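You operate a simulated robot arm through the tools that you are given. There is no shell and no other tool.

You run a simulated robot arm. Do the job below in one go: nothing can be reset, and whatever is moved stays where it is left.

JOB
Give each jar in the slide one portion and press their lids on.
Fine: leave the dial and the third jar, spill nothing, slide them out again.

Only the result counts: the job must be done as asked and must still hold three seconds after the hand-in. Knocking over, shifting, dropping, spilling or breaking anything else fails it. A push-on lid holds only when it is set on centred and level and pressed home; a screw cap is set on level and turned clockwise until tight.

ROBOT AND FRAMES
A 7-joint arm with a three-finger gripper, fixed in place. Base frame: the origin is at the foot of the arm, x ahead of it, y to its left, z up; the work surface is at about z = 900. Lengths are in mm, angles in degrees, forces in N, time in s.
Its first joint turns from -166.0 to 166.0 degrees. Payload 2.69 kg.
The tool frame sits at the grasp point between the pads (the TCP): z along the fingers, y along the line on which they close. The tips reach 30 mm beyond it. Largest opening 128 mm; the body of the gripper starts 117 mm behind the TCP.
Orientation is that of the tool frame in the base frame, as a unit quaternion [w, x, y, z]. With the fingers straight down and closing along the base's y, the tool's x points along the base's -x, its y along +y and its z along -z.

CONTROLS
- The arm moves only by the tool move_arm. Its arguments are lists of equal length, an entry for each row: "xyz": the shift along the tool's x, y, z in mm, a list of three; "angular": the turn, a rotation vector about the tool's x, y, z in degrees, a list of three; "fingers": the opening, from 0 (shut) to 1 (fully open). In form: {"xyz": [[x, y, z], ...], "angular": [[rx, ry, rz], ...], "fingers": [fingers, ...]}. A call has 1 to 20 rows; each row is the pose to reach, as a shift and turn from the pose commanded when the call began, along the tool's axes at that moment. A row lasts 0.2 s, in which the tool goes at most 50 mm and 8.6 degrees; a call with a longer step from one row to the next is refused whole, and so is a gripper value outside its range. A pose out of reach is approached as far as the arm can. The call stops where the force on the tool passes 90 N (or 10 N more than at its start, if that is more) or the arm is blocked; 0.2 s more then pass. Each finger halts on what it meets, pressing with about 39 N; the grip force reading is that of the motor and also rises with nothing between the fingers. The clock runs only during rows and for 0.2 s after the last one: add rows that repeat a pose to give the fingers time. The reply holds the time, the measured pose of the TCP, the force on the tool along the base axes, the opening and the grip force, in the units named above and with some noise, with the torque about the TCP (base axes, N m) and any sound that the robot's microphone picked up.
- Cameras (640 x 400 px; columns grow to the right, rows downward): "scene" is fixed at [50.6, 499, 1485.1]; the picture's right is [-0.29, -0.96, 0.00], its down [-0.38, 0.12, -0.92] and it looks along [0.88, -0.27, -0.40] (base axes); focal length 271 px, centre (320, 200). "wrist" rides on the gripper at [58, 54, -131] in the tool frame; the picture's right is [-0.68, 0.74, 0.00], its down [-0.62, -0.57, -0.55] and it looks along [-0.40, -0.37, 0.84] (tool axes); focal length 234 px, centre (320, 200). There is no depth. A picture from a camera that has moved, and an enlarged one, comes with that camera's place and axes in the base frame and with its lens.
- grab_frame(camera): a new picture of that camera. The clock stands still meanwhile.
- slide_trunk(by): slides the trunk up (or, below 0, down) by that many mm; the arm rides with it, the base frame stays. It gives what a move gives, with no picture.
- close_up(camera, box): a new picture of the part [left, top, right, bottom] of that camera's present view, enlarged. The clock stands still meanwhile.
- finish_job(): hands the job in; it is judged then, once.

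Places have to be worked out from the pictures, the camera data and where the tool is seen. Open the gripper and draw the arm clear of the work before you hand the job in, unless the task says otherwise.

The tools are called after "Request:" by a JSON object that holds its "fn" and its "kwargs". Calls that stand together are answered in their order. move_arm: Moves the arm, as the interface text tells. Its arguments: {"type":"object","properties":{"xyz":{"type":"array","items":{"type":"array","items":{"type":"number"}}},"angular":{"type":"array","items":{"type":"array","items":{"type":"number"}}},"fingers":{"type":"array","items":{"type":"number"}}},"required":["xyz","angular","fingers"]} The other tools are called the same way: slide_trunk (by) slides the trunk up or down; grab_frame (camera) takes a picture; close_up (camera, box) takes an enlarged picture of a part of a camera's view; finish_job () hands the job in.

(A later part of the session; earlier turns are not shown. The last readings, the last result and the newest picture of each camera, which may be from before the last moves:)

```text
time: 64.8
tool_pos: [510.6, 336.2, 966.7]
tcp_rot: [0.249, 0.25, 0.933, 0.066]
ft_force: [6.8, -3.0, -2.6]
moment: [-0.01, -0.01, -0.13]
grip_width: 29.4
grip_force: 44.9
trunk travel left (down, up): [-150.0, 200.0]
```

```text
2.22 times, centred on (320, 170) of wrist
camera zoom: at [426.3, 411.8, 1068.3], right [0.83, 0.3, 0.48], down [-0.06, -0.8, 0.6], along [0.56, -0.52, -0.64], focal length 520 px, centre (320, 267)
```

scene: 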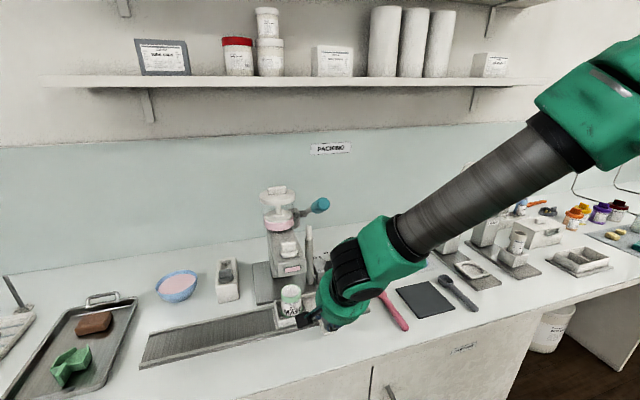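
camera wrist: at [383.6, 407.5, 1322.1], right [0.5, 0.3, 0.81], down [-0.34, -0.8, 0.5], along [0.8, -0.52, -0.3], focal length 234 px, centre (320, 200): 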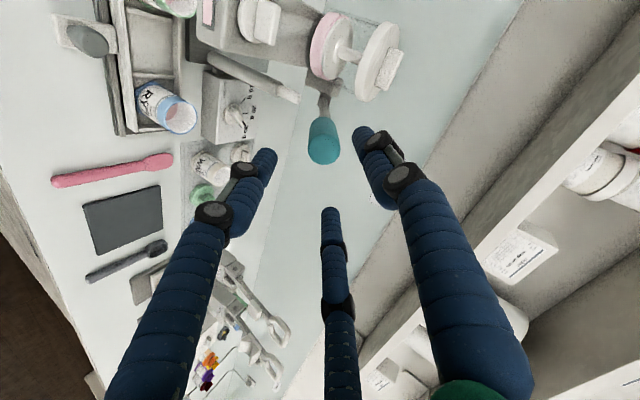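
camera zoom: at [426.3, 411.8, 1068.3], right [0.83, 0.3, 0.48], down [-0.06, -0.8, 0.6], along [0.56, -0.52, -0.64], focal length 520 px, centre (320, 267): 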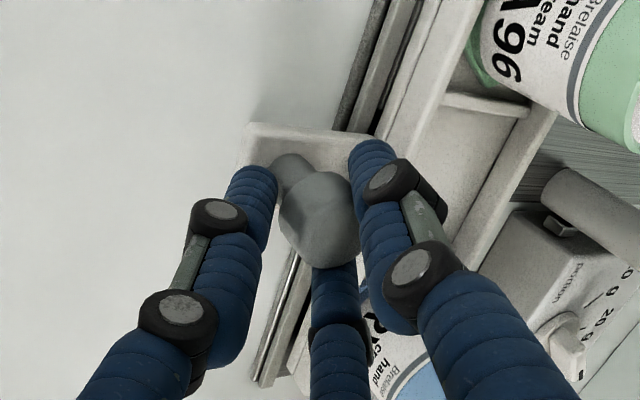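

Knob held. I slide the carriage out by 294.5 mm back to its starting place.

Request:
{"fn": "move_arm", "kwargs": {"xyz": [[2, 3.5, 0], [7, 12.1, 0], [15, 26, 0], [23.5, 40.7, 0], [32, 55.4, 0], [40.5, 70.1, 0], [49, 84.9, 0], [57.5, 99.6, 0], [66, 114.3, 0], [74.5, 129, 0], [83, 143.8, 0], [91.5, 158.5, 0], [100, 173.2, 0], [108.5, 187.9, 0], [117, 202.6, 0], [125.5, 217.4, 0], [134, 232.1, 0], [141, 244.2, 0], [145.5, 252, 0], [147.3, 255, 0]], "angular": [[0, 0, 0], [0, 0, 0], [0, 0, 0], [0, 0, 0], [0, 0, 0], [0, 0, 0], [0, 0, 0], [0, 0, 0], [0, 0, 0], [0, 0, 0], [0, 0, 0], [0, 0, 0], [0, 0, 0], [0, 0, 0], [0, 0, 0], [0, 0, 0], [0, 0, 0], [0, 0, 0], [0, 0, 0], [0, 0, 0]], "fingers": [0, 0, 0, 0, 0, 0, 0, 0, 0, 0, 0, 0, 0, 0, 0, 0, 0, 0, 0, 0]}}

Request:
{"fn": "grab_frame", "kwargs": {"camera": "scene"}}

```text
time: 69.0
tool_pos: [510.2, 629.3, 966.2]
tcp_rot: [0.249, 0.251, 0.933, 0.067]
ft_force: [16.8, 0.4, 8.4]
moment: [-0.06, -0.36, 0.09]
grip_width: 29.6
grip_force: 45.0
trunk travel left (down, up): [-150.0, 200.0]
```

```text
taken
```

scene: 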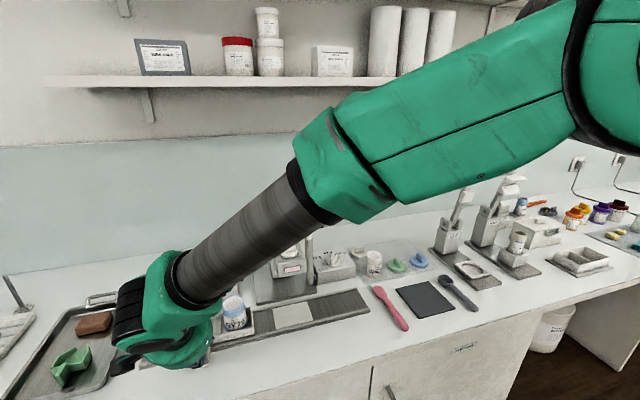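

The carriage is back at its starting place (629 vs 630). I release, back off, then raise the arm and turn the tool vertical to go for the lids.

Request:
{"fn": "move_arm", "kwargs": {"xyz": [[0, 0, 0], [0, 0, 0], [0, 0, -15], [0, 0, -35], [0, 0, -60], [0, 0, -90], [0, 0, -120], [0, 0, -120]], "angular": [[0, 0, 0], [0, 0, 0], [0, 0, 0], [0, 0, 0], [0, 0, 0], [0, 0, 0], [0, 0, 0], [0, 0, 0]], "fingers": [0.34, 0.36, 0.36, 0.36, 0.36, 0.36, 0.36, 0.36]}}

Request:
{"fn": "move_arm", "kwargs": {"xyz": [[-22.8, -6.1, -28.9], [-45.5, -12.2, -57.7], [-68.3, -18.3, -86.6], [-91.1, -24.4, -115.5], [-113.8, -30.5, -144.3], [-136.6, -36.6, -173.2], [-136.6, -36.6, -173.2]], "angular": [[1.31, 4.88, -4.88], [2.62, 9.77, -9.77], [3.93, 14.65, -14.65], [5.23, 19.5, -19.5], [6.54, 24.4, -24.4], [7.85, 29.3, -29.3], [7.85, 29.3, -29.3]], "fingers": [0.36, 0.36, 0.36, 0.36, 0.36, 0.36, 0.36]}}

Request:
{"fn": "grab_frame", "kwargs": {"camera": "scene"}}

Request:
{"fn": "grab_frame", "kwargs": {"camera": "wrist"}}

```text
time: 70.8
tool_pos: [449.8, 628.6, 1072.9]
tcp_rot: [0.25, 0.25, 0.933, 0.067]
ft_force: [-0.8, -0.2, 1.0]
moment: [0.01, -0.03, 0.01]
grip_width: 45.9
grip_force: 0.0
trunk travel left (down, up): [-150.0, 200.0]
```

```text
time: 72.4
tool_pos: [451.3, 530.4, 1268.7]
tcp_rot: [-0.001, -0.001, 1.0, 0.0]
ft_force: [0.6, -0.4, 0.1]
moment: [0.04, 0.04, -0.01]
grip_width: 46.2
grip_force: 0.0
trunk travel left (down, up): [-150.0, 200.0]
```

```text
taken
```

scene: 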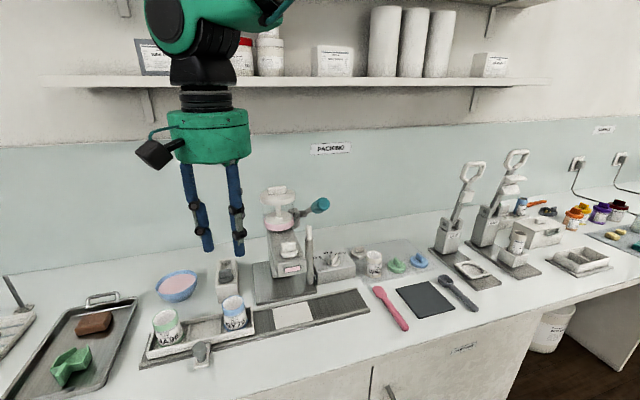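

```text
taken
camera wrist: at [394.5, 584.3, 1400.1], right [0.68, 0.74, 0.0], down [0.62, -0.56, 0.55], along [0.4, -0.37, -0.84], focal length 234 px, centre (320, 200)
```

wrist: 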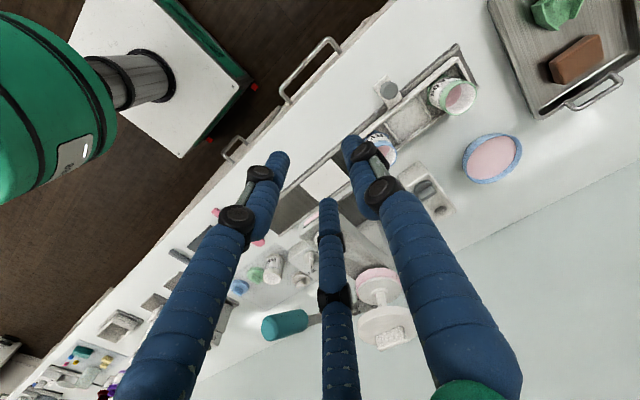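

Request:
{"fn": "close_up", "kwargs": {"camera": "wrist", "box": [360, 50, 500, 170]}}

Request:
{"fn": "close_up", "kwargs": {"camera": "scene", "box": [130, 270, 310, 380]}}

```text
3.33 times, centred on (430, 110) of wrist
camera zoom: at [394.5, 584.3, 1400.1], right [0.68, 0.74, 0.0], down [0.62, -0.56, 0.55], along [0.4, -0.37, -0.84], focal length 781 px, centre (-47, 500)
```

zoom: 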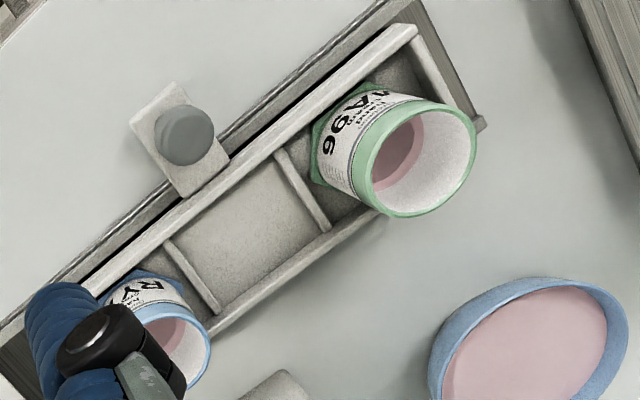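

```text
3.56 times, centred on (220, 325) of scene
camera zoom: at [50.6, 499.0, 1485.1], right [-0.29, -0.96, 0.0], down [-0.38, 0.12, -0.92], along [0.88, -0.27, -0.4], focal length 965 px, centre (676, -244)
```

zoom: 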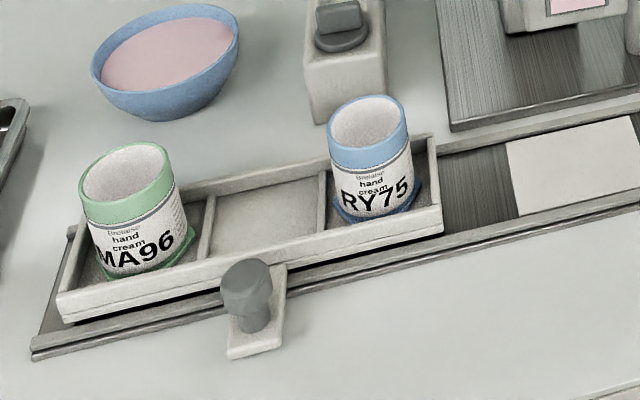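

Both jars contain a pink portion, and pad and rims are clean. Now I move over to the lids on the mat.

Request:
{"fn": "move_arm", "kwargs": {"xyz": [[0, -30, 0], [0, -77, 0], [0, -124, 0], [0, -171, 0], [0, -218, 0], [0, -265, 0], [0, -312, 0], [0, -359, 0], [0, -406, 0], [0, -450, 0], [-33, -470, 34], [-66, -470, 68], [-99, -470, 102], [-132, -470, 136], [-165, -470, 170], [-165, -470, 170]], "angular": [[0, 0, 0], [0, 0, 0], [0, 0, 0], [0, 0, 0], [0, 0, 0], [0, 0, 0], [0, 0, 0], [0, 0, 0], [0, 0, 0], [0, 0, 0], [0, 0, 0], [0, 0, 0], [0, 0, 0], [0, 0, 0], [0, 0, 0], [0, 0, 0]], "fingers": [0.36, 0.36, 0.36, 0.36, 0.36, 0.36, 0.36, 0.36, 0.36, 0.36, 0.36, 0.36, 0.36, 0.36, 0.36, 0.36]}}

Request:
{"fn": "grab_frame", "kwargs": {"camera": "wrist"}}

Request:
{"fn": "close_up", "kwargs": {"camera": "wrist", "box": [220, 80, 420, 240]}}

Request:
{"fn": "close_up", "kwargs": {"camera": "scene", "box": [350, 220, 450, 300]}}

```text
refused: row 11 steps farther than a row can; nothing moved
```

```text
taken
camera wrist: at [394.5, 584.3, 1400.1], right [0.68, 0.74, 0.0], down [0.62, -0.56, 0.55], along [0.4, -0.37, -0.84], focal length 234 px, centre (320, 200)
```

wrist: 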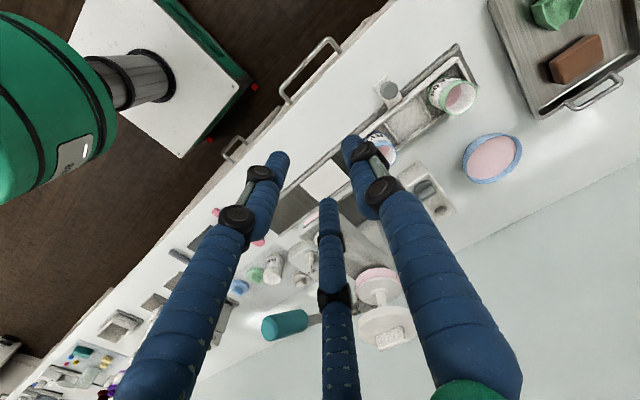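

```text
2.50 times, centred on (320, 160) of wrist
camera zoom: at [394.5, 584.3, 1400.1], right [0.68, 0.74, 0.0], down [0.62, -0.56, 0.55], along [0.4, -0.37, -0.84], focal length 585 px, centre (320, 300)
```

zoom: 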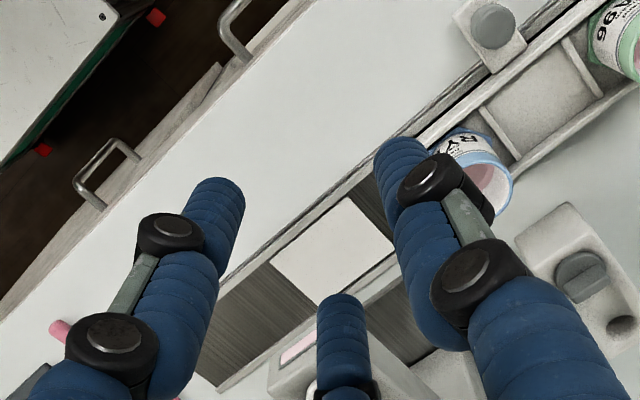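

```text
5.00 times, centred on (400, 260) of scene
camera zoom: at [50.6, 499.0, 1485.1], right [-0.29, -0.96, 0.0], down [-0.38, 0.12, -0.92], along [0.88, -0.27, -0.4], focal length 1357 px, centre (-80, -100)
```

zoom: 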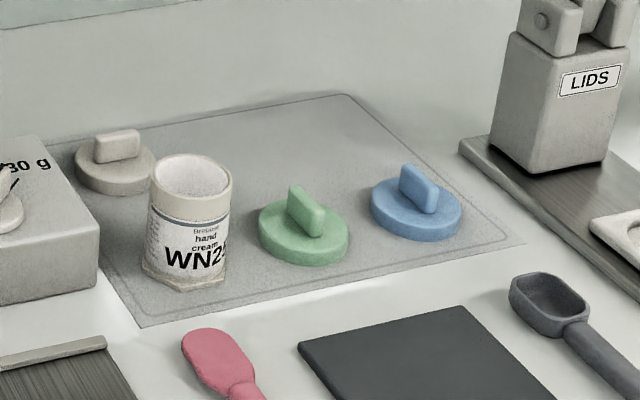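

One row was slightly too long, so nothing moved; I resend with smaller steps.

Request:
{"fn": "move_arm", "kwargs": {"xyz": [[0, -30, 0], [0, -77, 0], [0, -124, 0], [0, -171, 0], [0, -218, 0], [0, -265, 0], [0, -312, 0], [0, -359, 0], [0, -406, 0], [0, -450, 0], [-27, -470, 28], [-60, -470, 62], [-93, -470, 96], [-126, -470, 130], [-159, -470, 164], [-165, -470, 170], [-165, -470, 170]], "angular": [[0, 0, 0], [0, 0, 0], [0, 0, 0], [0, 0, 0], [0, 0, 0], [0, 0, 0], [0, 0, 0], [0, 0, 0], [0, 0, 0], [0, 0, 0], [0, 0, 0], [0, 0, 0], [0, 0, 0], [0, 0, 0], [0, 0, 0], [0, 0, 0], [0, 0, 0]], "fingers": [0.36, 0.36, 0.36, 0.36, 0.36, 0.36, 0.36, 0.36, 0.36, 0.36, 0.36, 0.36, 0.36, 0.36, 0.36, 0.36, 0.36]}}

Request:
{"fn": "grab_frame", "kwargs": {"camera": "wrist"}}

Request:
{"fn": "close_up", "kwargs": {"camera": "wrist", "box": [220, 80, 420, 240]}}

```text
time: 76.0
tool_pos: [616.8, 62.1, 1096.3]
tcp_rot: [0.0, 0.001, 1.0, 0.001]
ft_force: [1.2, 0.2, 0.8]
moment: [-0.02, 0.02, -0.02]
grip_width: 46.0
grip_force: 0.0
trunk travel left (down, up): [-150.0, 200.0]
```

```text
taken
camera wrist: at [560.1, 115.9, 1228.4], right [0.68, 0.74, 0.0], down [0.62, -0.57, 0.55], along [0.4, -0.37, -0.84], focal length 234 px, centre (320, 200)
```

wrist: 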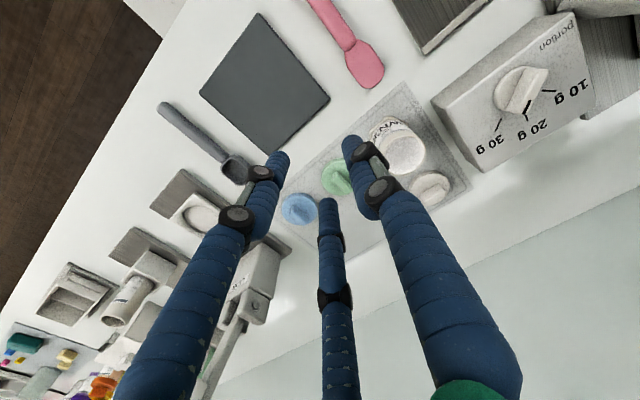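

```text
2.50 times, centred on (320, 160) of wrist
camera zoom: at [560.1, 115.9, 1228.4], right [0.68, 0.74, 0.0], down [0.62, -0.57, 0.55], along [0.4, -0.37, -0.84], focal length 585 px, centre (320, 300)
```

zoom: 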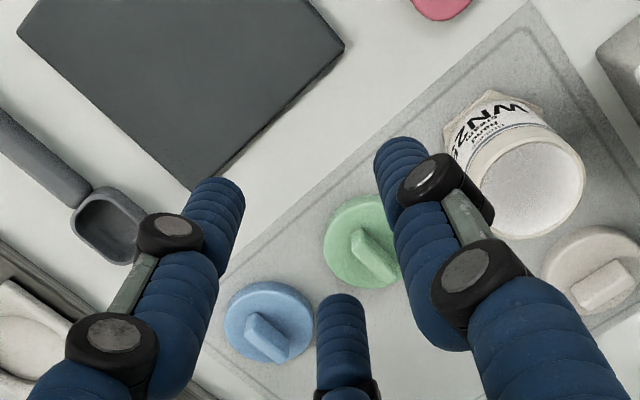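

I see both lids: discs ~59 mm across, ridge handles along x. With this three‑finger gripper a chuck grip on the disc rim is self-centring, so I move above the green lid (≈ (700, 26)) with the fingers turned to clear the neighbours.

Request:
{"fn": "move_arm", "kwargs": {"xyz": [[-20.9, -9, 14.1], [-41.9, -18, 28.2], [-62.8, -27.1, 42.2], [-83.7, -36.1, 56.3], [-83.7, -36.1, 56.3]], "angular": [[0, 0, 7.5], [0, 0, 15], [0, 0, 22.5], [0, 0, 30], [0, 0, 30]], "fingers": [0.45, 0.5, 0.56, 0.56, 0.56]}}

Request:
{"fn": "grab_frame", "kwargs": {"camera": "wrist"}}

Request:
{"fn": "close_up", "kwargs": {"camera": "wrist", "box": [220, 60, 420, 240]}}

```text
time: 77.2
tool_pos: [702.4, 28.1, 1044.1]
tcp_rot: [-0.001, 0.26, 0.966, 0.0]
ft_force: [-0.1, 0.1, -0.7]
moment: [0.01, 0.03, -0.01]
grip_width: 71.9
grip_force: 0.1
trunk travel left (down, up): [-150.0, 200.0]
```

```text
taken
camera wrist: at [679.7, 102.3, 1175.2], right [0.95, 0.3, 0.0], down [0.25, -0.8, 0.55], along [0.16, -0.52, -0.84], focal length 234 px, centre (320, 200)
```

wrist: 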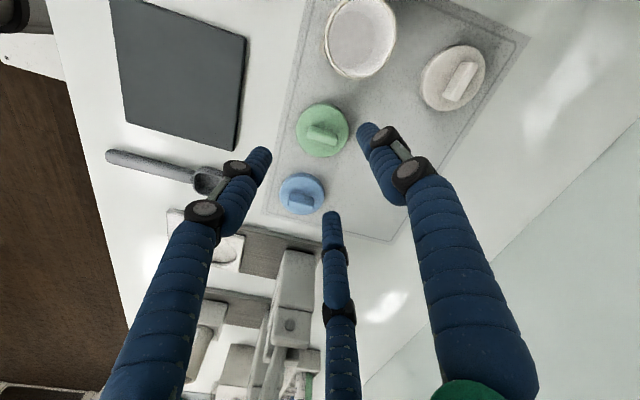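

```text
2.22 times, centred on (320, 150) of wrist
camera zoom: at [679.7, 102.3, 1175.2], right [0.95, 0.3, 0.0], down [0.25, -0.8, 0.55], along [0.16, -0.52, -0.84], focal length 520 px, centre (320, 311)
```

zoom: 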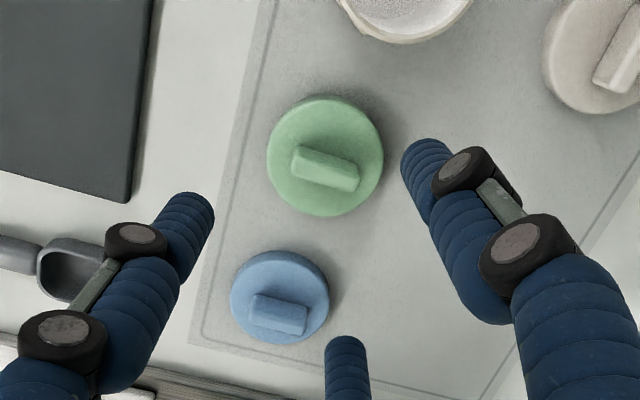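

Clear view: green lid centre ≈ (705.5, 28.3), 60 mm diameter; blue ≈ (705, −61.5). I descend around the green lid's rim with the tips stopping just above the mat.

Request:
{"fn": "move_arm", "kwargs": {"xyz": [[-1.3, 1, 30], [-2.6, 1.9, 60], [-2.6, 1.9, 85], [-2.6, 1.9, 98], [-2.6, 1.9, 107], [-2.6, 1.9, 107]], "angular": [[0, 0, 0], [0, 0, 0], [0, 0, 0], [0, 0, 0], [0, 0, 0], [0, 0, 0]], "fingers": [0.56, 0.56, 0.56, 0.56, 0.56, 0.56]}}

Request:
{"fn": "close_up", "kwargs": {"camera": "wrist", "box": [220, 80, 420, 260]}}

Request:
{"fn": "close_up", "kwargs": {"camera": "scene", "box": [350, 200, 450, 300]}}

```text
time: 78.6
tool_pos: [703.9, 25.7, 936.5]
tcp_rot: [0.001, 0.259, 0.966, 0.001]
ft_force: [0.1, -0.3, -1.1]
moment: [-0.03, 0.0, -0.03]
grip_width: 71.8
grip_force: 0.0
trunk travel left (down, up): [-150.0, 200.0]
```

```text
2.22 times, centred on (320, 170) of wrist
camera zoom: at [682.1, 100.1, 1067.2], right [0.95, 0.3, 0.0], down [0.25, -0.8, 0.55], along [0.16, -0.52, -0.84], focal length 520 px, centre (320, 267)
```

zoom: 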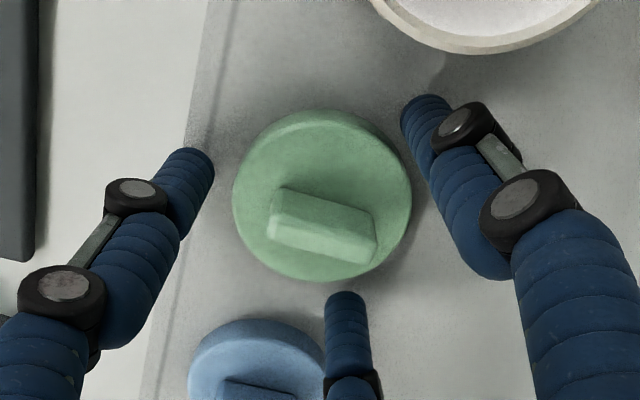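

```text
4.00 times, centred on (400, 250) of scene
camera zoom: at [50.6, 499.0, 1485.1], right [-0.29, -0.96, 0.0], down [-0.38, 0.12, -0.92], along [0.88, -0.27, -0.4], focal length 1086 px, centre (0, 0)
```

zoom: 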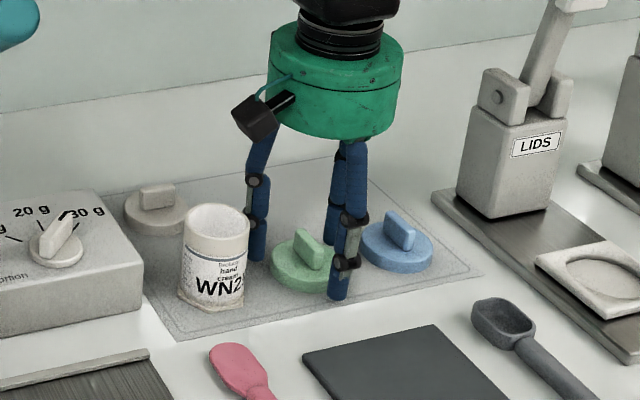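

No contact and the fingers surround the lid; I correct 2.5 mm in y, go 2 mm lower and close on the rim.

Request:
{"fn": "move_arm", "kwargs": {"xyz": [[1.3, 2.3, 2], [1.3, 2.3, 2], [1.3, 2.3, 2], [1.3, 2.3, 2], [1.3, 2.3, 2]], "angular": [[0, 0, 0], [0, 0, 0], [0, 0, 0], [0, 0, 0], [0, 0, 0]], "fingers": [0.56, 0.5, 0.4, 0.2, 0.2]}}

Request:
{"fn": "close_up", "kwargs": {"camera": "wrist", "box": [220, 80, 420, 260]}}

```text
time: 79.8
tool_pos: [704.7, 27.0, 934.8]
tcp_rot: [0.0, 0.259, 0.966, -0.001]
ft_force: [0.0, -0.2, 0.9]
moment: [-0.03, -0.01, -0.01]
grip_width: 59.0
grip_force: 39.4
trunk travel left (down, up): [-150.0, 200.0]
```

```text
2.22 times, centred on (320, 170) of wrist
camera zoom: at [681.8, 102.5, 1065.5], right [0.95, 0.3, 0.0], down [0.25, -0.8, 0.55], along [0.16, -0.52, -0.84], focal length 520 px, centre (320, 267)
```

zoom: 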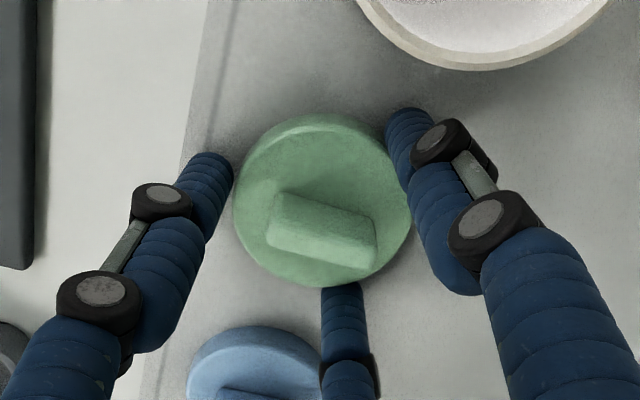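

The lid is gripped by its rim (59 mm, centred). I lift it straight up and check that it comes along.

Request:
{"fn": "move_arm", "kwargs": {"xyz": [[0, 0, -5], [0, 0, -20], [0, 0, -50], [0, 0, -85], [0, 0, -120], [0, 0, -155], [0, 0, -165]], "angular": [[0, 0, 0], [0, 0, 0], [0, 0, 0], [0, 0, 0], [0, 0, 0], [0, 0, 0], [0, 0, 0]], "fingers": [0.2, 0.2, 0.2, 0.2, 0.2, 0.2, 0.2]}}

Request:
{"fn": "grab_frame", "kwargs": {"camera": "wrist"}}

Request:
{"fn": "close_up", "kwargs": {"camera": "scene", "box": [330, 120, 490, 300]}}

```text
time: 81.4
tool_pos: [703.9, 28.7, 1097.6]
tcp_rot: [-0.001, 0.259, 0.966, 0.001]
ft_force: [0.0, -0.2, 0.4]
moment: [0.01, -0.01, -0.02]
grip_width: 59.1
grip_force: 39.2
trunk travel left (down, up): [-150.0, 200.0]
```

```text
taken
camera wrist: at [680.9, 104.3, 1229.3], right [0.95, 0.3, 0.0], down [0.25, -0.8, 0.55], along [0.16, -0.52, -0.84], focal length 234 px, centre (320, 200)
```

wrist: 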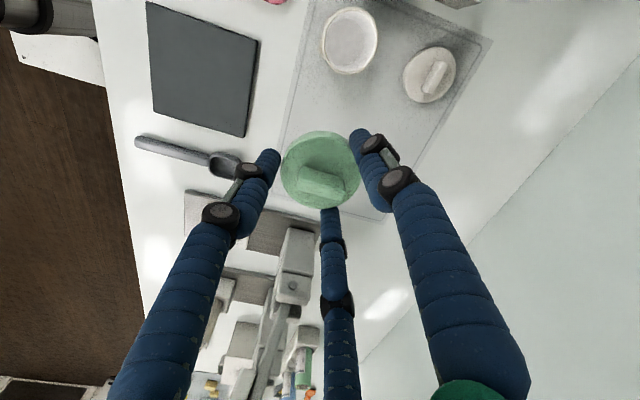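

```text
2.22 times, centred on (410, 210) of scene
camera zoom: at [50.6, 499.0, 1485.1], right [-0.29, -0.96, 0.0], down [-0.38, 0.12, -0.92], along [0.88, -0.27, -0.4], focal length 603 px, centre (120, 178)
```

zoom: 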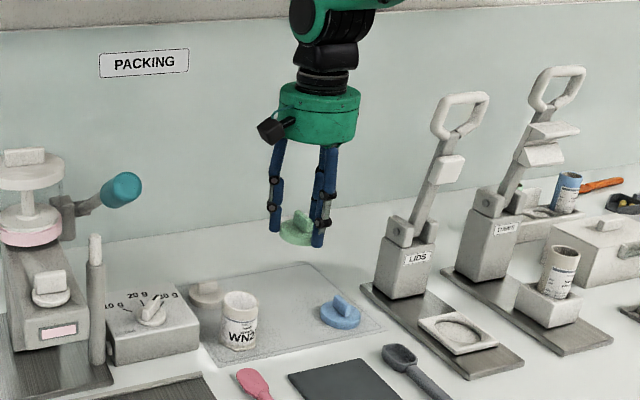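

Lid held level. I carry it back via x≈470 (clear in front of the filler and lever) and across to the green jar.

Request:
{"fn": "move_arm", "kwargs": {"xyz": [[20, -11.6, -5], [55, -31.8, -14], [92, -53.1, -23], [129, -74.5, -32], [166, -95.9, -41], [192, -110.9, -47], [202.6, -117, -50]], "angular": [[0, 0, 0], [0, 0, 0], [0, 0, 0], [0, 0, 0], [0, 0, 0], [0, 0, 0], [0, 0, 0]], "fingers": [0.2, 0.2, 0.2, 0.2, 0.2, 0.2, 0.2]}}

Request:
{"fn": "move_arm", "kwargs": {"xyz": [[10, 17.3, 0], [27, 46.8, 0], [48, 83.1, 0], [69, 119.5, 0], [90, 155.9, 0], [111, 192.3, 0], [132, 228.6, 0], [153, 265, 0], [174, 301.4, 0], [195, 337.8, 0], [216, 374.1, 0], [237, 410.5, 0], [258, 446.9, 0], [279, 483.3, 0], [300, 519.6, 0], [318, 550.8, 0], [332, 575, 0], [338.5, 586.3, 0], [338.5, 586.3, 0]], "angular": [[0, 0, 0], [0, 0, 0], [0, 0, 0], [0, 0, 0], [0, 0, 0], [0, 0, 0], [0, 0, 0], [0, 0, 0], [0, 0, 0], [0, 0, 0], [0, 0, 0], [0, 0, 0], [0, 0, 0], [0, 0, 0], [0, 0, 0], [0, 0, 0], [0, 0, 0], [0, 0, 0], [0, 0, 0]], "fingers": [0.2, 0.2, 0.2, 0.2, 0.2, 0.2, 0.2, 0.2, 0.2, 0.2, 0.2, 0.2, 0.2, 0.2, 0.2, 0.2, 0.2, 0.2, 0.2]}}

Request:
{"fn": "grab_frame", "kwargs": {"camera": "wrist"}}

Request:
{"fn": "grab_frame", "kwargs": {"camera": "scene"}}

```text
time: 83.0
tool_pos: [470.5, 29.8, 1150.3]
tcp_rot: [0.001, 0.259, 0.966, 0.0]
ft_force: [0.1, 0.2, 0.0]
moment: [-0.01, -0.04, 0.01]
grip_width: 59.0
grip_force: 38.7
trunk travel left (down, up): [-150.0, 200.0]
```

```text
time: 87.0
tool_pos: [469.7, 703.9, 1150.7]
tcp_rot: [0.0, 0.259, 0.966, 0.001]
ft_force: [-0.4, -0.2, -0.2]
moment: [-0.02, -0.04, -0.01]
grip_width: 58.9
grip_force: 39.0
trunk travel left (down, up): [-150.0, 200.0]
```

```text
taken
camera wrist: at [447.2, 778.8, 1282.4], right [0.95, 0.3, 0.0], down [0.25, -0.8, 0.55], along [0.16, -0.52, -0.84], focal length 234 px, centre (320, 200)
```

wrist: 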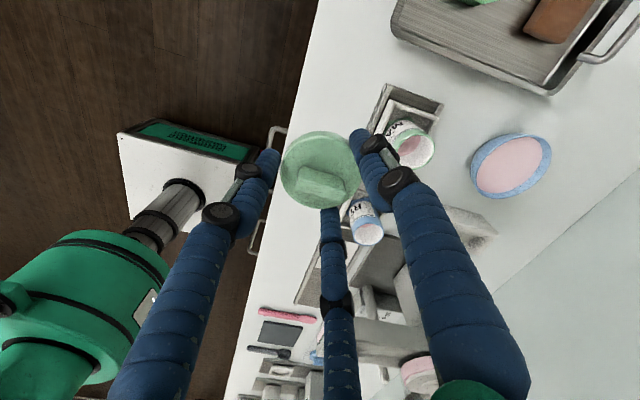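

```text
taken
```

scene: 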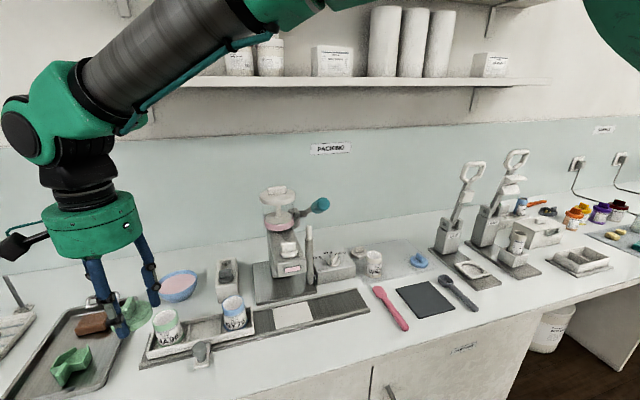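

Request:
{"fn": "close_up", "kwargs": {"camera": "wrist", "box": [340, 80, 460, 200]}}

Request:
{"fn": "close_up", "kwargs": {"camera": "scene", "box": [70, 230, 260, 380]}}

```text
3.33 times, centred on (400, 140) of wrist
camera zoom: at [447.2, 778.8, 1282.4], right [0.95, 0.3, 0.0], down [0.25, -0.8, 0.55], along [0.16, -0.52, -0.84], focal length 781 px, centre (53, 400)
```

zoom: 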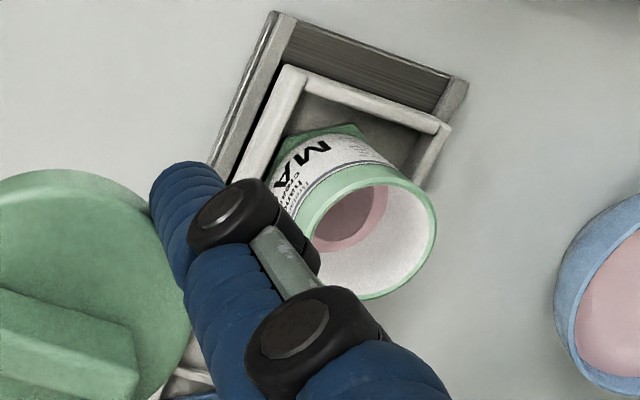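

```text
2.67 times, centred on (165, 305) of scene
camera zoom: at [50.6, 499.0, 1485.1], right [-0.29, -0.96, 0.0], down [-0.38, 0.12, -0.92], along [0.88, -0.27, -0.4], focal length 724 px, centre (733, -80)
```

zoom: 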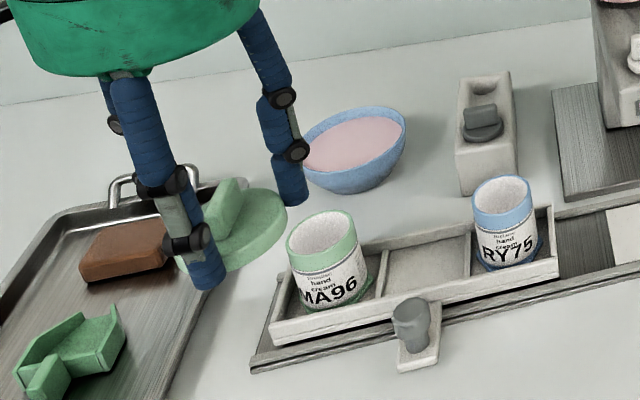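

Request:
{"fn": "close_up", "kwargs": {"camera": "scene", "box": [140, 300, 190, 350]}}

Request:
{"fn": "close_up", "kwargs": {"camera": "scene", "box": [210, 285, 260, 335]}}

```text
8.00 times, centred on (165, 325) of scene
camera zoom: at [50.6, 499.0, 1485.1], right [-0.29, -0.96, 0.0], down [-0.38, 0.12, -0.92], along [0.88, -0.27, -0.4], focal length 2171 px, centre (1560, -800)
```

zoom: 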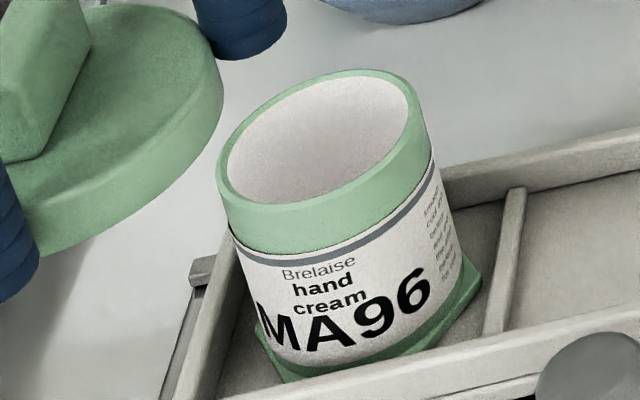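

```text
8.00 times, centred on (235, 310) of scene
camera zoom: at [50.6, 499.0, 1485.1], right [-0.29, -0.96, 0.0], down [-0.38, 0.12, -0.92], along [0.88, -0.27, -0.4], focal length 2171 px, centre (1000, -680)
```

zoom: 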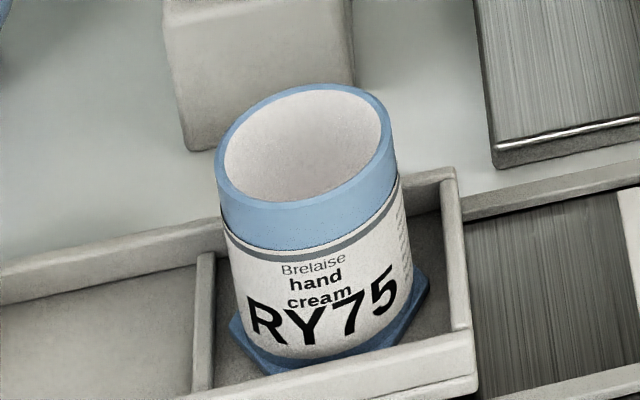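

Jar rim centres from the fixed camera: green (598.5, 704), blue (598, 553.4). I move the lid above the green jar, still well clear, to compare lid and jar in the same views.

Request:
{"fn": "move_arm", "kwargs": {"xyz": [[-20, 11.5, 8], [-48, 27.7, 25], [-78, 45, 45], [-102, 58.9, 65], [-111.5, 64.4, 75], [-111.5, 64.4, 75]], "angular": [[0, 0, 0], [0, 0, 0], [0, 0, 0], [0, 0, 0], [0, 0, 0], [0, 0, 0]], "fingers": [0.2, 0.2, 0.2, 0.2, 0.2, 0.2]}}

Request:
{"fn": "grab_frame", "kwargs": {"camera": "wrist"}}

Request:
{"fn": "close_up", "kwargs": {"camera": "scene", "box": [110, 240, 230, 360]}}

Request:
{"fn": "close_up", "kwargs": {"camera": "wrist", "box": [240, 80, 400, 240]}}

```text
time: 88.4
tool_pos: [599.4, 705.1, 1073.9]
tcp_rot: [0.001, 0.259, 0.966, 0.001]
ft_force: [-0.9, -0.6, 0.7]
moment: [-0.01, 0.03, -0.03]
grip_width: 58.9
grip_force: 39.0
trunk travel left (down, up): [-150.0, 200.0]
```

```text
taken
camera wrist: at [577.6, 780.9, 1204.9], right [0.95, 0.3, 0.0], down [0.25, -0.8, 0.55], along [0.16, -0.52, -0.84], focal length 234 px, centre (320, 200)
```

wrist: 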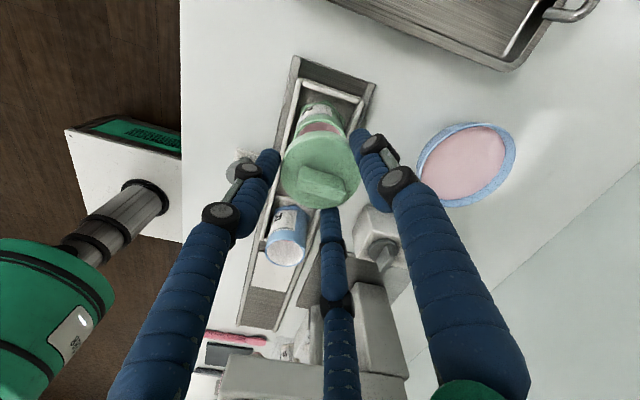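

```text
3.33 times, centred on (170, 300) of scene
camera zoom: at [50.6, 499.0, 1485.1], right [-0.29, -0.96, 0.0], down [-0.38, 0.12, -0.92], along [0.88, -0.27, -0.4], focal length 905 px, centre (820, -133)
```

zoom: 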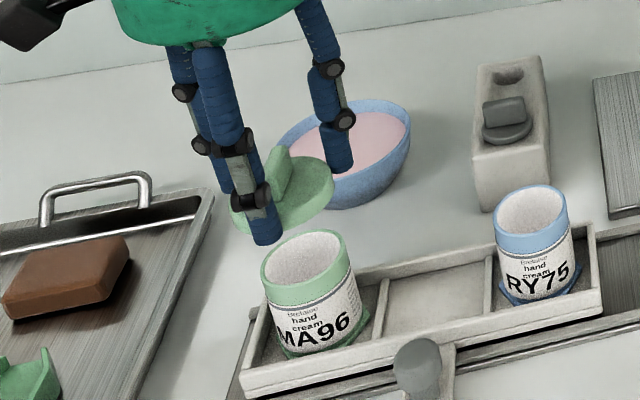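

```text
2.50 times, centred on (320, 160) of wrist
camera zoom: at [577.6, 780.9, 1204.9], right [0.95, 0.3, 0.0], down [0.25, -0.8, 0.55], along [0.16, -0.52, -0.84], focal length 585 px, centre (320, 300)
```

zoom: 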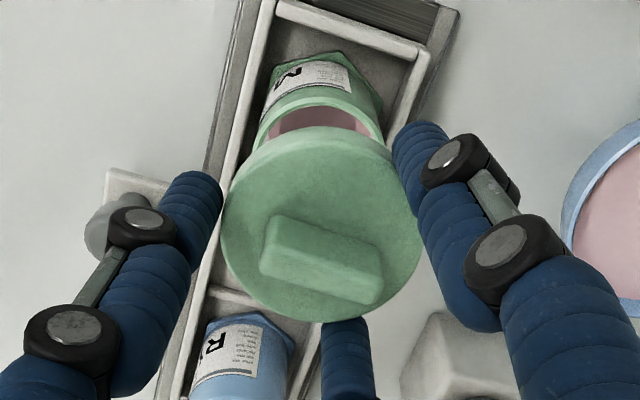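

Lid and jar line up within about 1–2 mm (jar slightly toward −y). I correct 1 mm and lower to just above the rim, then check again.

Request:
{"fn": "move_arm", "kwargs": {"xyz": [[0, -0.5, 12], [0, -1.1, 25], [0, -1.1, 36], [0, -1.1, 42], [0, -1.1, 42]], "angular": [[0, 0, 0], [0, 0, 0], [0, 0, 0], [0, 0, 0], [0, 0, 0]], "fingers": [0.2, 0.2, 0.2, 0.2, 0.2]}}

Request:
{"fn": "close_up", "kwargs": {"camera": "wrist", "box": [240, 80, 400, 240]}}

Request:
{"fn": "close_up", "kwargs": {"camera": "scene", "box": [120, 270, 220, 370]}}

```text
time: 89.6
tool_pos: [597.6, 705.1, 1032.9]
tcp_rot: [0.0, 0.258, 0.966, -0.001]
ft_force: [0.4, -0.2, 0.2]
moment: [0.02, -0.03, 0.01]
grip_width: 58.6
grip_force: 39.3
trunk travel left (down, up): [-150.0, 200.0]
```

```text
2.50 times, centred on (320, 160) of wrist
camera zoom: at [576.1, 779.9, 1163.5], right [0.95, 0.3, 0.0], down [0.25, -0.8, 0.55], along [0.16, -0.52, -0.84], focal length 585 px, centre (320, 300)
```

zoom: 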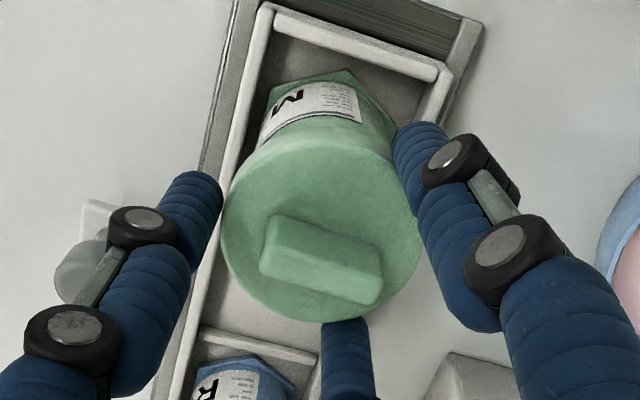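

```text
4.00 times, centred on (170, 320) of scene
camera zoom: at [50.6, 499.0, 1485.1], right [-0.29, -0.96, 0.0], down [-0.38, 0.12, -0.92], along [0.88, -0.27, -0.4], focal length 1086 px, centre (920, -280)
```

zoom: 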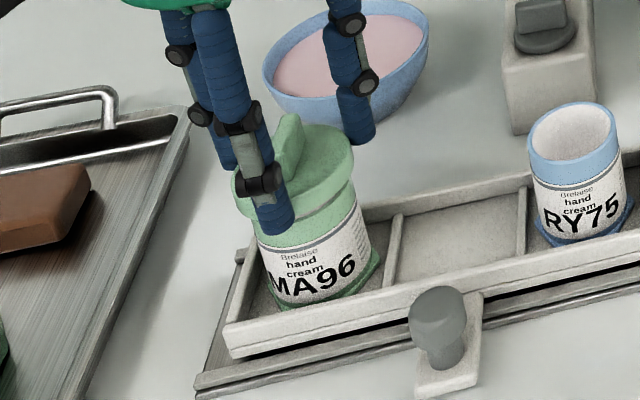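

Request:
{"fn": "close_up", "kwargs": {"camera": "scene", "box": [145, 295, 195, 345]}}

```text
8.00 times, centred on (170, 320) of scene
camera zoom: at [50.6, 499.0, 1485.1], right [-0.29, -0.96, 0.0], down [-0.38, 0.12, -0.92], along [0.88, -0.27, -0.4], focal length 2171 px, centre (1520, -760)
```

zoom: 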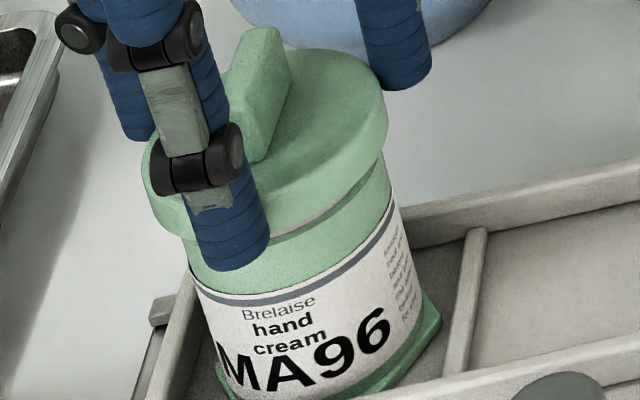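

Alignment looks good in both views (within ~1 mm). I lower slowly, 1.5 mm per step, until the lid touches the rim.

Request:
{"fn": "move_arm", "kwargs": {"xyz": [[0, 0, 2], [0, 0, 4], [0, 0, 5.5], [0, 0, 7], [0, 0, 8.5], [0, 0, 8.5]], "angular": [[0, 0, 0], [0, 0, 0], [0, 0, 0], [0, 0, 0], [0, 0, 0], [0, 0, 0]], "fingers": [0.2, 0.2, 0.2, 0.2, 0.2, 0.2]}}

Request:
{"fn": "close_up", "kwargs": {"camera": "scene", "box": [145, 295, 195, 345]}}

```text
time: 91.0
tool_pos: [598.9, 704.7, 1023.2]
tcp_rot: [-0.001, 0.259, 0.966, 0.0]
ft_force: [-1.0, 0.1, -0.2]
moment: [-0.02, 0.0, 0.02]
grip_width: 58.6
grip_force: 38.9
trunk travel left (down, up): [-150.0, 200.0]
```

```text
8.00 times, centred on (170, 320) of scene
camera zoom: at [50.6, 499.0, 1485.1], right [-0.29, -0.96, 0.0], down [-0.38, 0.12, -0.92], along [0.88, -0.27, -0.4], focal length 2171 px, centre (1520, -760)
```

zoom: 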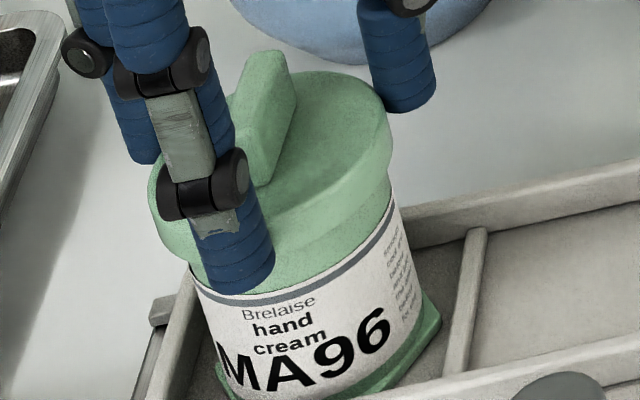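

Still no contact force; the lid's edge is now around the top of the rim. I keep lowering in small steps.

Request:
{"fn": "move_arm", "kwargs": {"xyz": [[0, 0, 1.5], [0, 0, 3], [0, 0, 4], [0, 0, 5], [0, 0, 5]], "angular": [[0, 0, 0], [0, 0, 0], [0, 0, 0], [0, 0, 0], [0, 0, 0]], "fingers": [0.2, 0.2, 0.2, 0.2, 0.2]}}

Request:
{"fn": "close_up", "kwargs": {"camera": "scene", "box": [145, 295, 195, 345]}}

```text
time: 92.2
tool_pos: [598.4, 703.1, 1019.2]
tcp_rot: [-0.001, 0.259, 0.966, 0.0]
ft_force: [0.6, 0.0, -0.9]
moment: [0.02, 0.0, 0.06]
grip_width: 58.6
grip_force: 38.8
trunk travel left (down, up): [-150.0, 200.0]
```

```text
8.00 times, centred on (170, 320) of scene
camera zoom: at [50.6, 499.0, 1485.1], right [-0.29, -0.96, 0.0], down [-0.38, 0.12, -0.92], along [0.88, -0.27, -0.4], focal length 2171 px, centre (1520, -760)
```

zoom: 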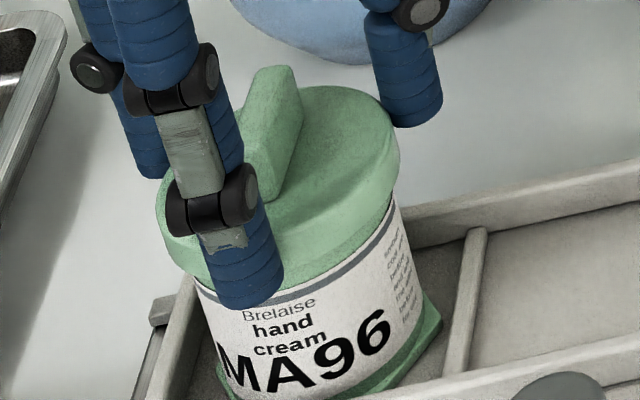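

Request:
{"fn": "move_arm", "kwargs": {"xyz": [[0, 0, 1.5], [0, 0, 3], [0, 0, 4], [0, 0, 5], [0, 0, 5]], "angular": [[0, 0, 0], [0, 0, 0], [0, 0, 0], [0, 0, 0], [0, 0, 0]], "fingers": [0.2, 0.2, 0.2, 0.2, 0.2]}}

Request:
{"fn": "close_up", "kwargs": {"camera": "scene", "box": [145, 295, 195, 345]}}

```text
time: 93.4
tool_pos: [596.7, 703.7, 1014.7]
tcp_rot: [0.0, 0.259, 0.966, 0.0]
ft_force: [-0.9, 0.4, 2.6]
moment: [-0.05, 0.07, -0.04]
grip_width: 58.7
grip_force: 39.2
trunk travel left (down, up): [-150.0, 200.0]
```

```text
8.00 times, centred on (170, 320) of scene
camera zoom: at [50.6, 499.0, 1485.1], right [-0.29, -0.96, 0.0], down [-0.38, 0.12, -0.92], along [0.88, -0.27, -0.4], focal length 2171 px, centre (1520, -760)
```

zoom: 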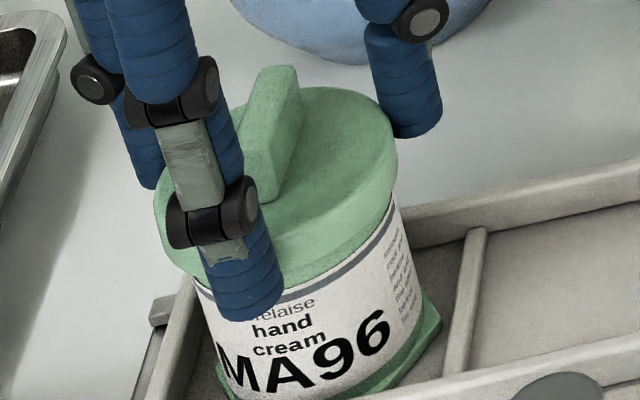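

The lid has come to rest on the jar (fingers slid slightly along its rim with almost no force) and looks level. I open the fingers to release it, rise, and inspect.

Request:
{"fn": "move_arm", "kwargs": {"xyz": [[0, 0, 0], [0, 0, 0], [0, 0, 0], [0, 0, -15], [0, 0, -35], [0, 0, -60], [0, 0, -85], [0, 0, -85]], "angular": [[0, 0, 0], [0, 0, 0], [0, 0, 0], [0, 0, 0], [0, 0, 0], [0, 0, 0], [0, 0, 0], [0, 0, 0]], "fingers": [0.5, 0.58, 0.58, 0.58, 0.58, 0.58, 0.58, 0.58]}}

Request:
{"fn": "close_up", "kwargs": {"camera": "scene", "box": [145, 295, 195, 345]}}

Request:
{"fn": "close_up", "kwargs": {"camera": "wrist", "box": [240, 80, 400, 240]}}

```text
time: 95.2
tool_pos: [598.0, 702.2, 1099.4]
tcp_rot: [0.001, 0.259, 0.966, -0.001]
ft_force: [0.3, -0.4, 0.1]
moment: [-0.02, 0.01, -0.03]
grip_width: 74.1
grip_force: 0.2
trunk travel left (down, up): [-150.0, 200.0]
```

```text
8.00 times, centred on (170, 320) of scene
camera zoom: at [50.6, 499.0, 1485.1], right [-0.29, -0.96, 0.0], down [-0.38, 0.12, -0.92], along [0.88, -0.27, -0.4], focal length 2171 px, centre (1520, -760)
```

zoom: 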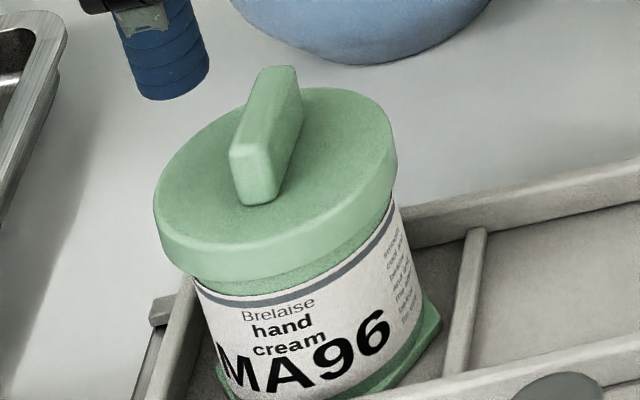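

```text
2.50 times, centred on (320, 160) of wrist
camera zoom: at [574.8, 778.2, 1229.9], right [0.95, 0.3, 0.0], down [0.25, -0.8, 0.55], along [0.16, -0.52, -0.84], focal length 585 px, centre (320, 300)
```

zoom: 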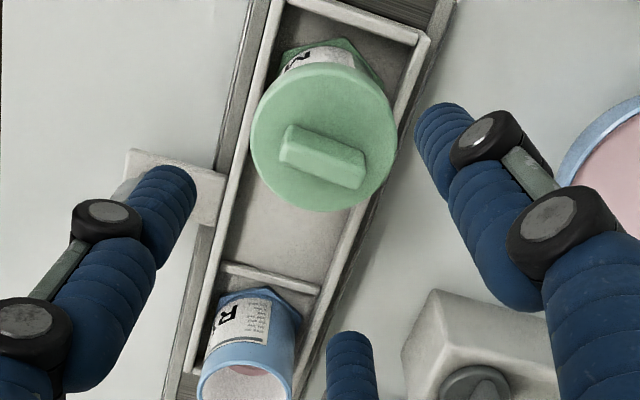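

The lid sits level and centred on the jar. Now I close the fingers, centre on the ridge (about +1, +4 mm from the tool axis) and come down to just above it.

Request:
{"fn": "move_arm", "kwargs": {"xyz": [[0.6, 2, 0], [1.2, 3.9, 0], [1.2, 3.9, 15], [1.2, 3.9, 30], [1.2, 3.9, 40], [1.2, 3.9, 40]], "angular": [[0, 0, 0], [0, 0, 0], [0, 0, 0], [0, 0, 0], [0, 0, 0], [0, 0, 0]], "fingers": [0.2, 0, 0, 0, 0, 0]}}

Request:
{"fn": "close_up", "kwargs": {"camera": "wrist", "box": [240, 80, 400, 240]}}

Request:
{"fn": "close_up", "kwargs": {"camera": "scene", "box": [130, 270, 210, 350]}}

```text
time: 96.6
tool_pos: [599.9, 708.0, 1057.8]
tcp_rot: [0.0, 0.259, 0.966, 0.0]
ft_force: [-0.5, -0.1, -0.3]
moment: [-0.01, -0.03, -0.01]
grip_width: 2.1
grip_force: 31.5
trunk travel left (down, up): [-150.0, 200.0]
```

```text
2.50 times, centred on (320, 160) of wrist
camera zoom: at [577.7, 783.8, 1189.2], right [0.95, 0.3, 0.0], down [0.25, -0.8, 0.55], along [0.16, -0.52, -0.84], focal length 585 px, centre (320, 300)
```

zoom: 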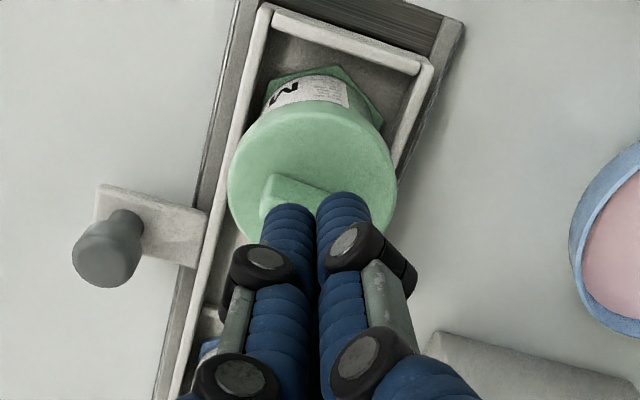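

```text
5.00 times, centred on (170, 310) of scene
camera zoom: at [50.6, 499.0, 1485.1], right [-0.29, -0.96, 0.0], down [-0.38, 0.12, -0.92], along [0.88, -0.27, -0.4], focal length 1357 px, centre (1070, -350)
```

zoom: 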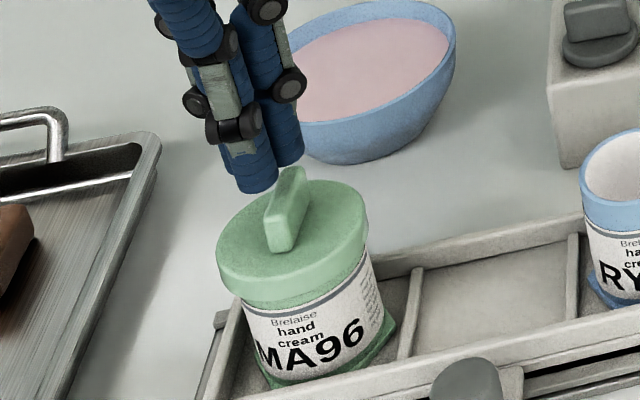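

Request:
{"fn": "close_up", "kwargs": {"camera": "scene", "box": [145, 275, 185, 315]}}

Request:
{"fn": "close_up", "kwargs": {"camera": "wrist", "box": [280, 110, 360, 180]}}

```text
10.00 times, centred on (165, 295) of scene
camera zoom: at [50.6, 499.0, 1485.1], right [-0.29, -0.96, 0.0], down [-0.38, 0.12, -0.92], along [0.88, -0.27, -0.4], focal length 2714 px, centre (1870, -750)
```

zoom: 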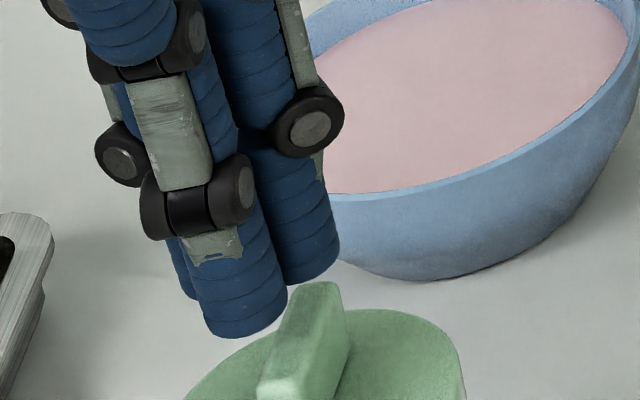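

```text
5.71 times, centred on (320, 145) of wrist
camera zoom: at [577.7, 783.8, 1189.2], right [0.95, 0.3, 0.0], down [0.25, -0.8, 0.55], along [0.16, -0.52, -0.84], focal length 1338 px, centre (320, 514)
```

zoom: 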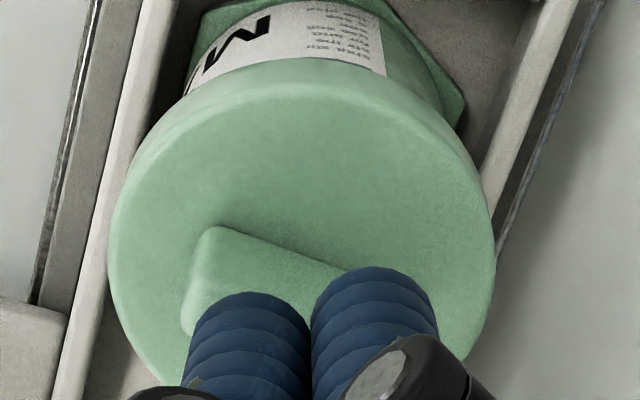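

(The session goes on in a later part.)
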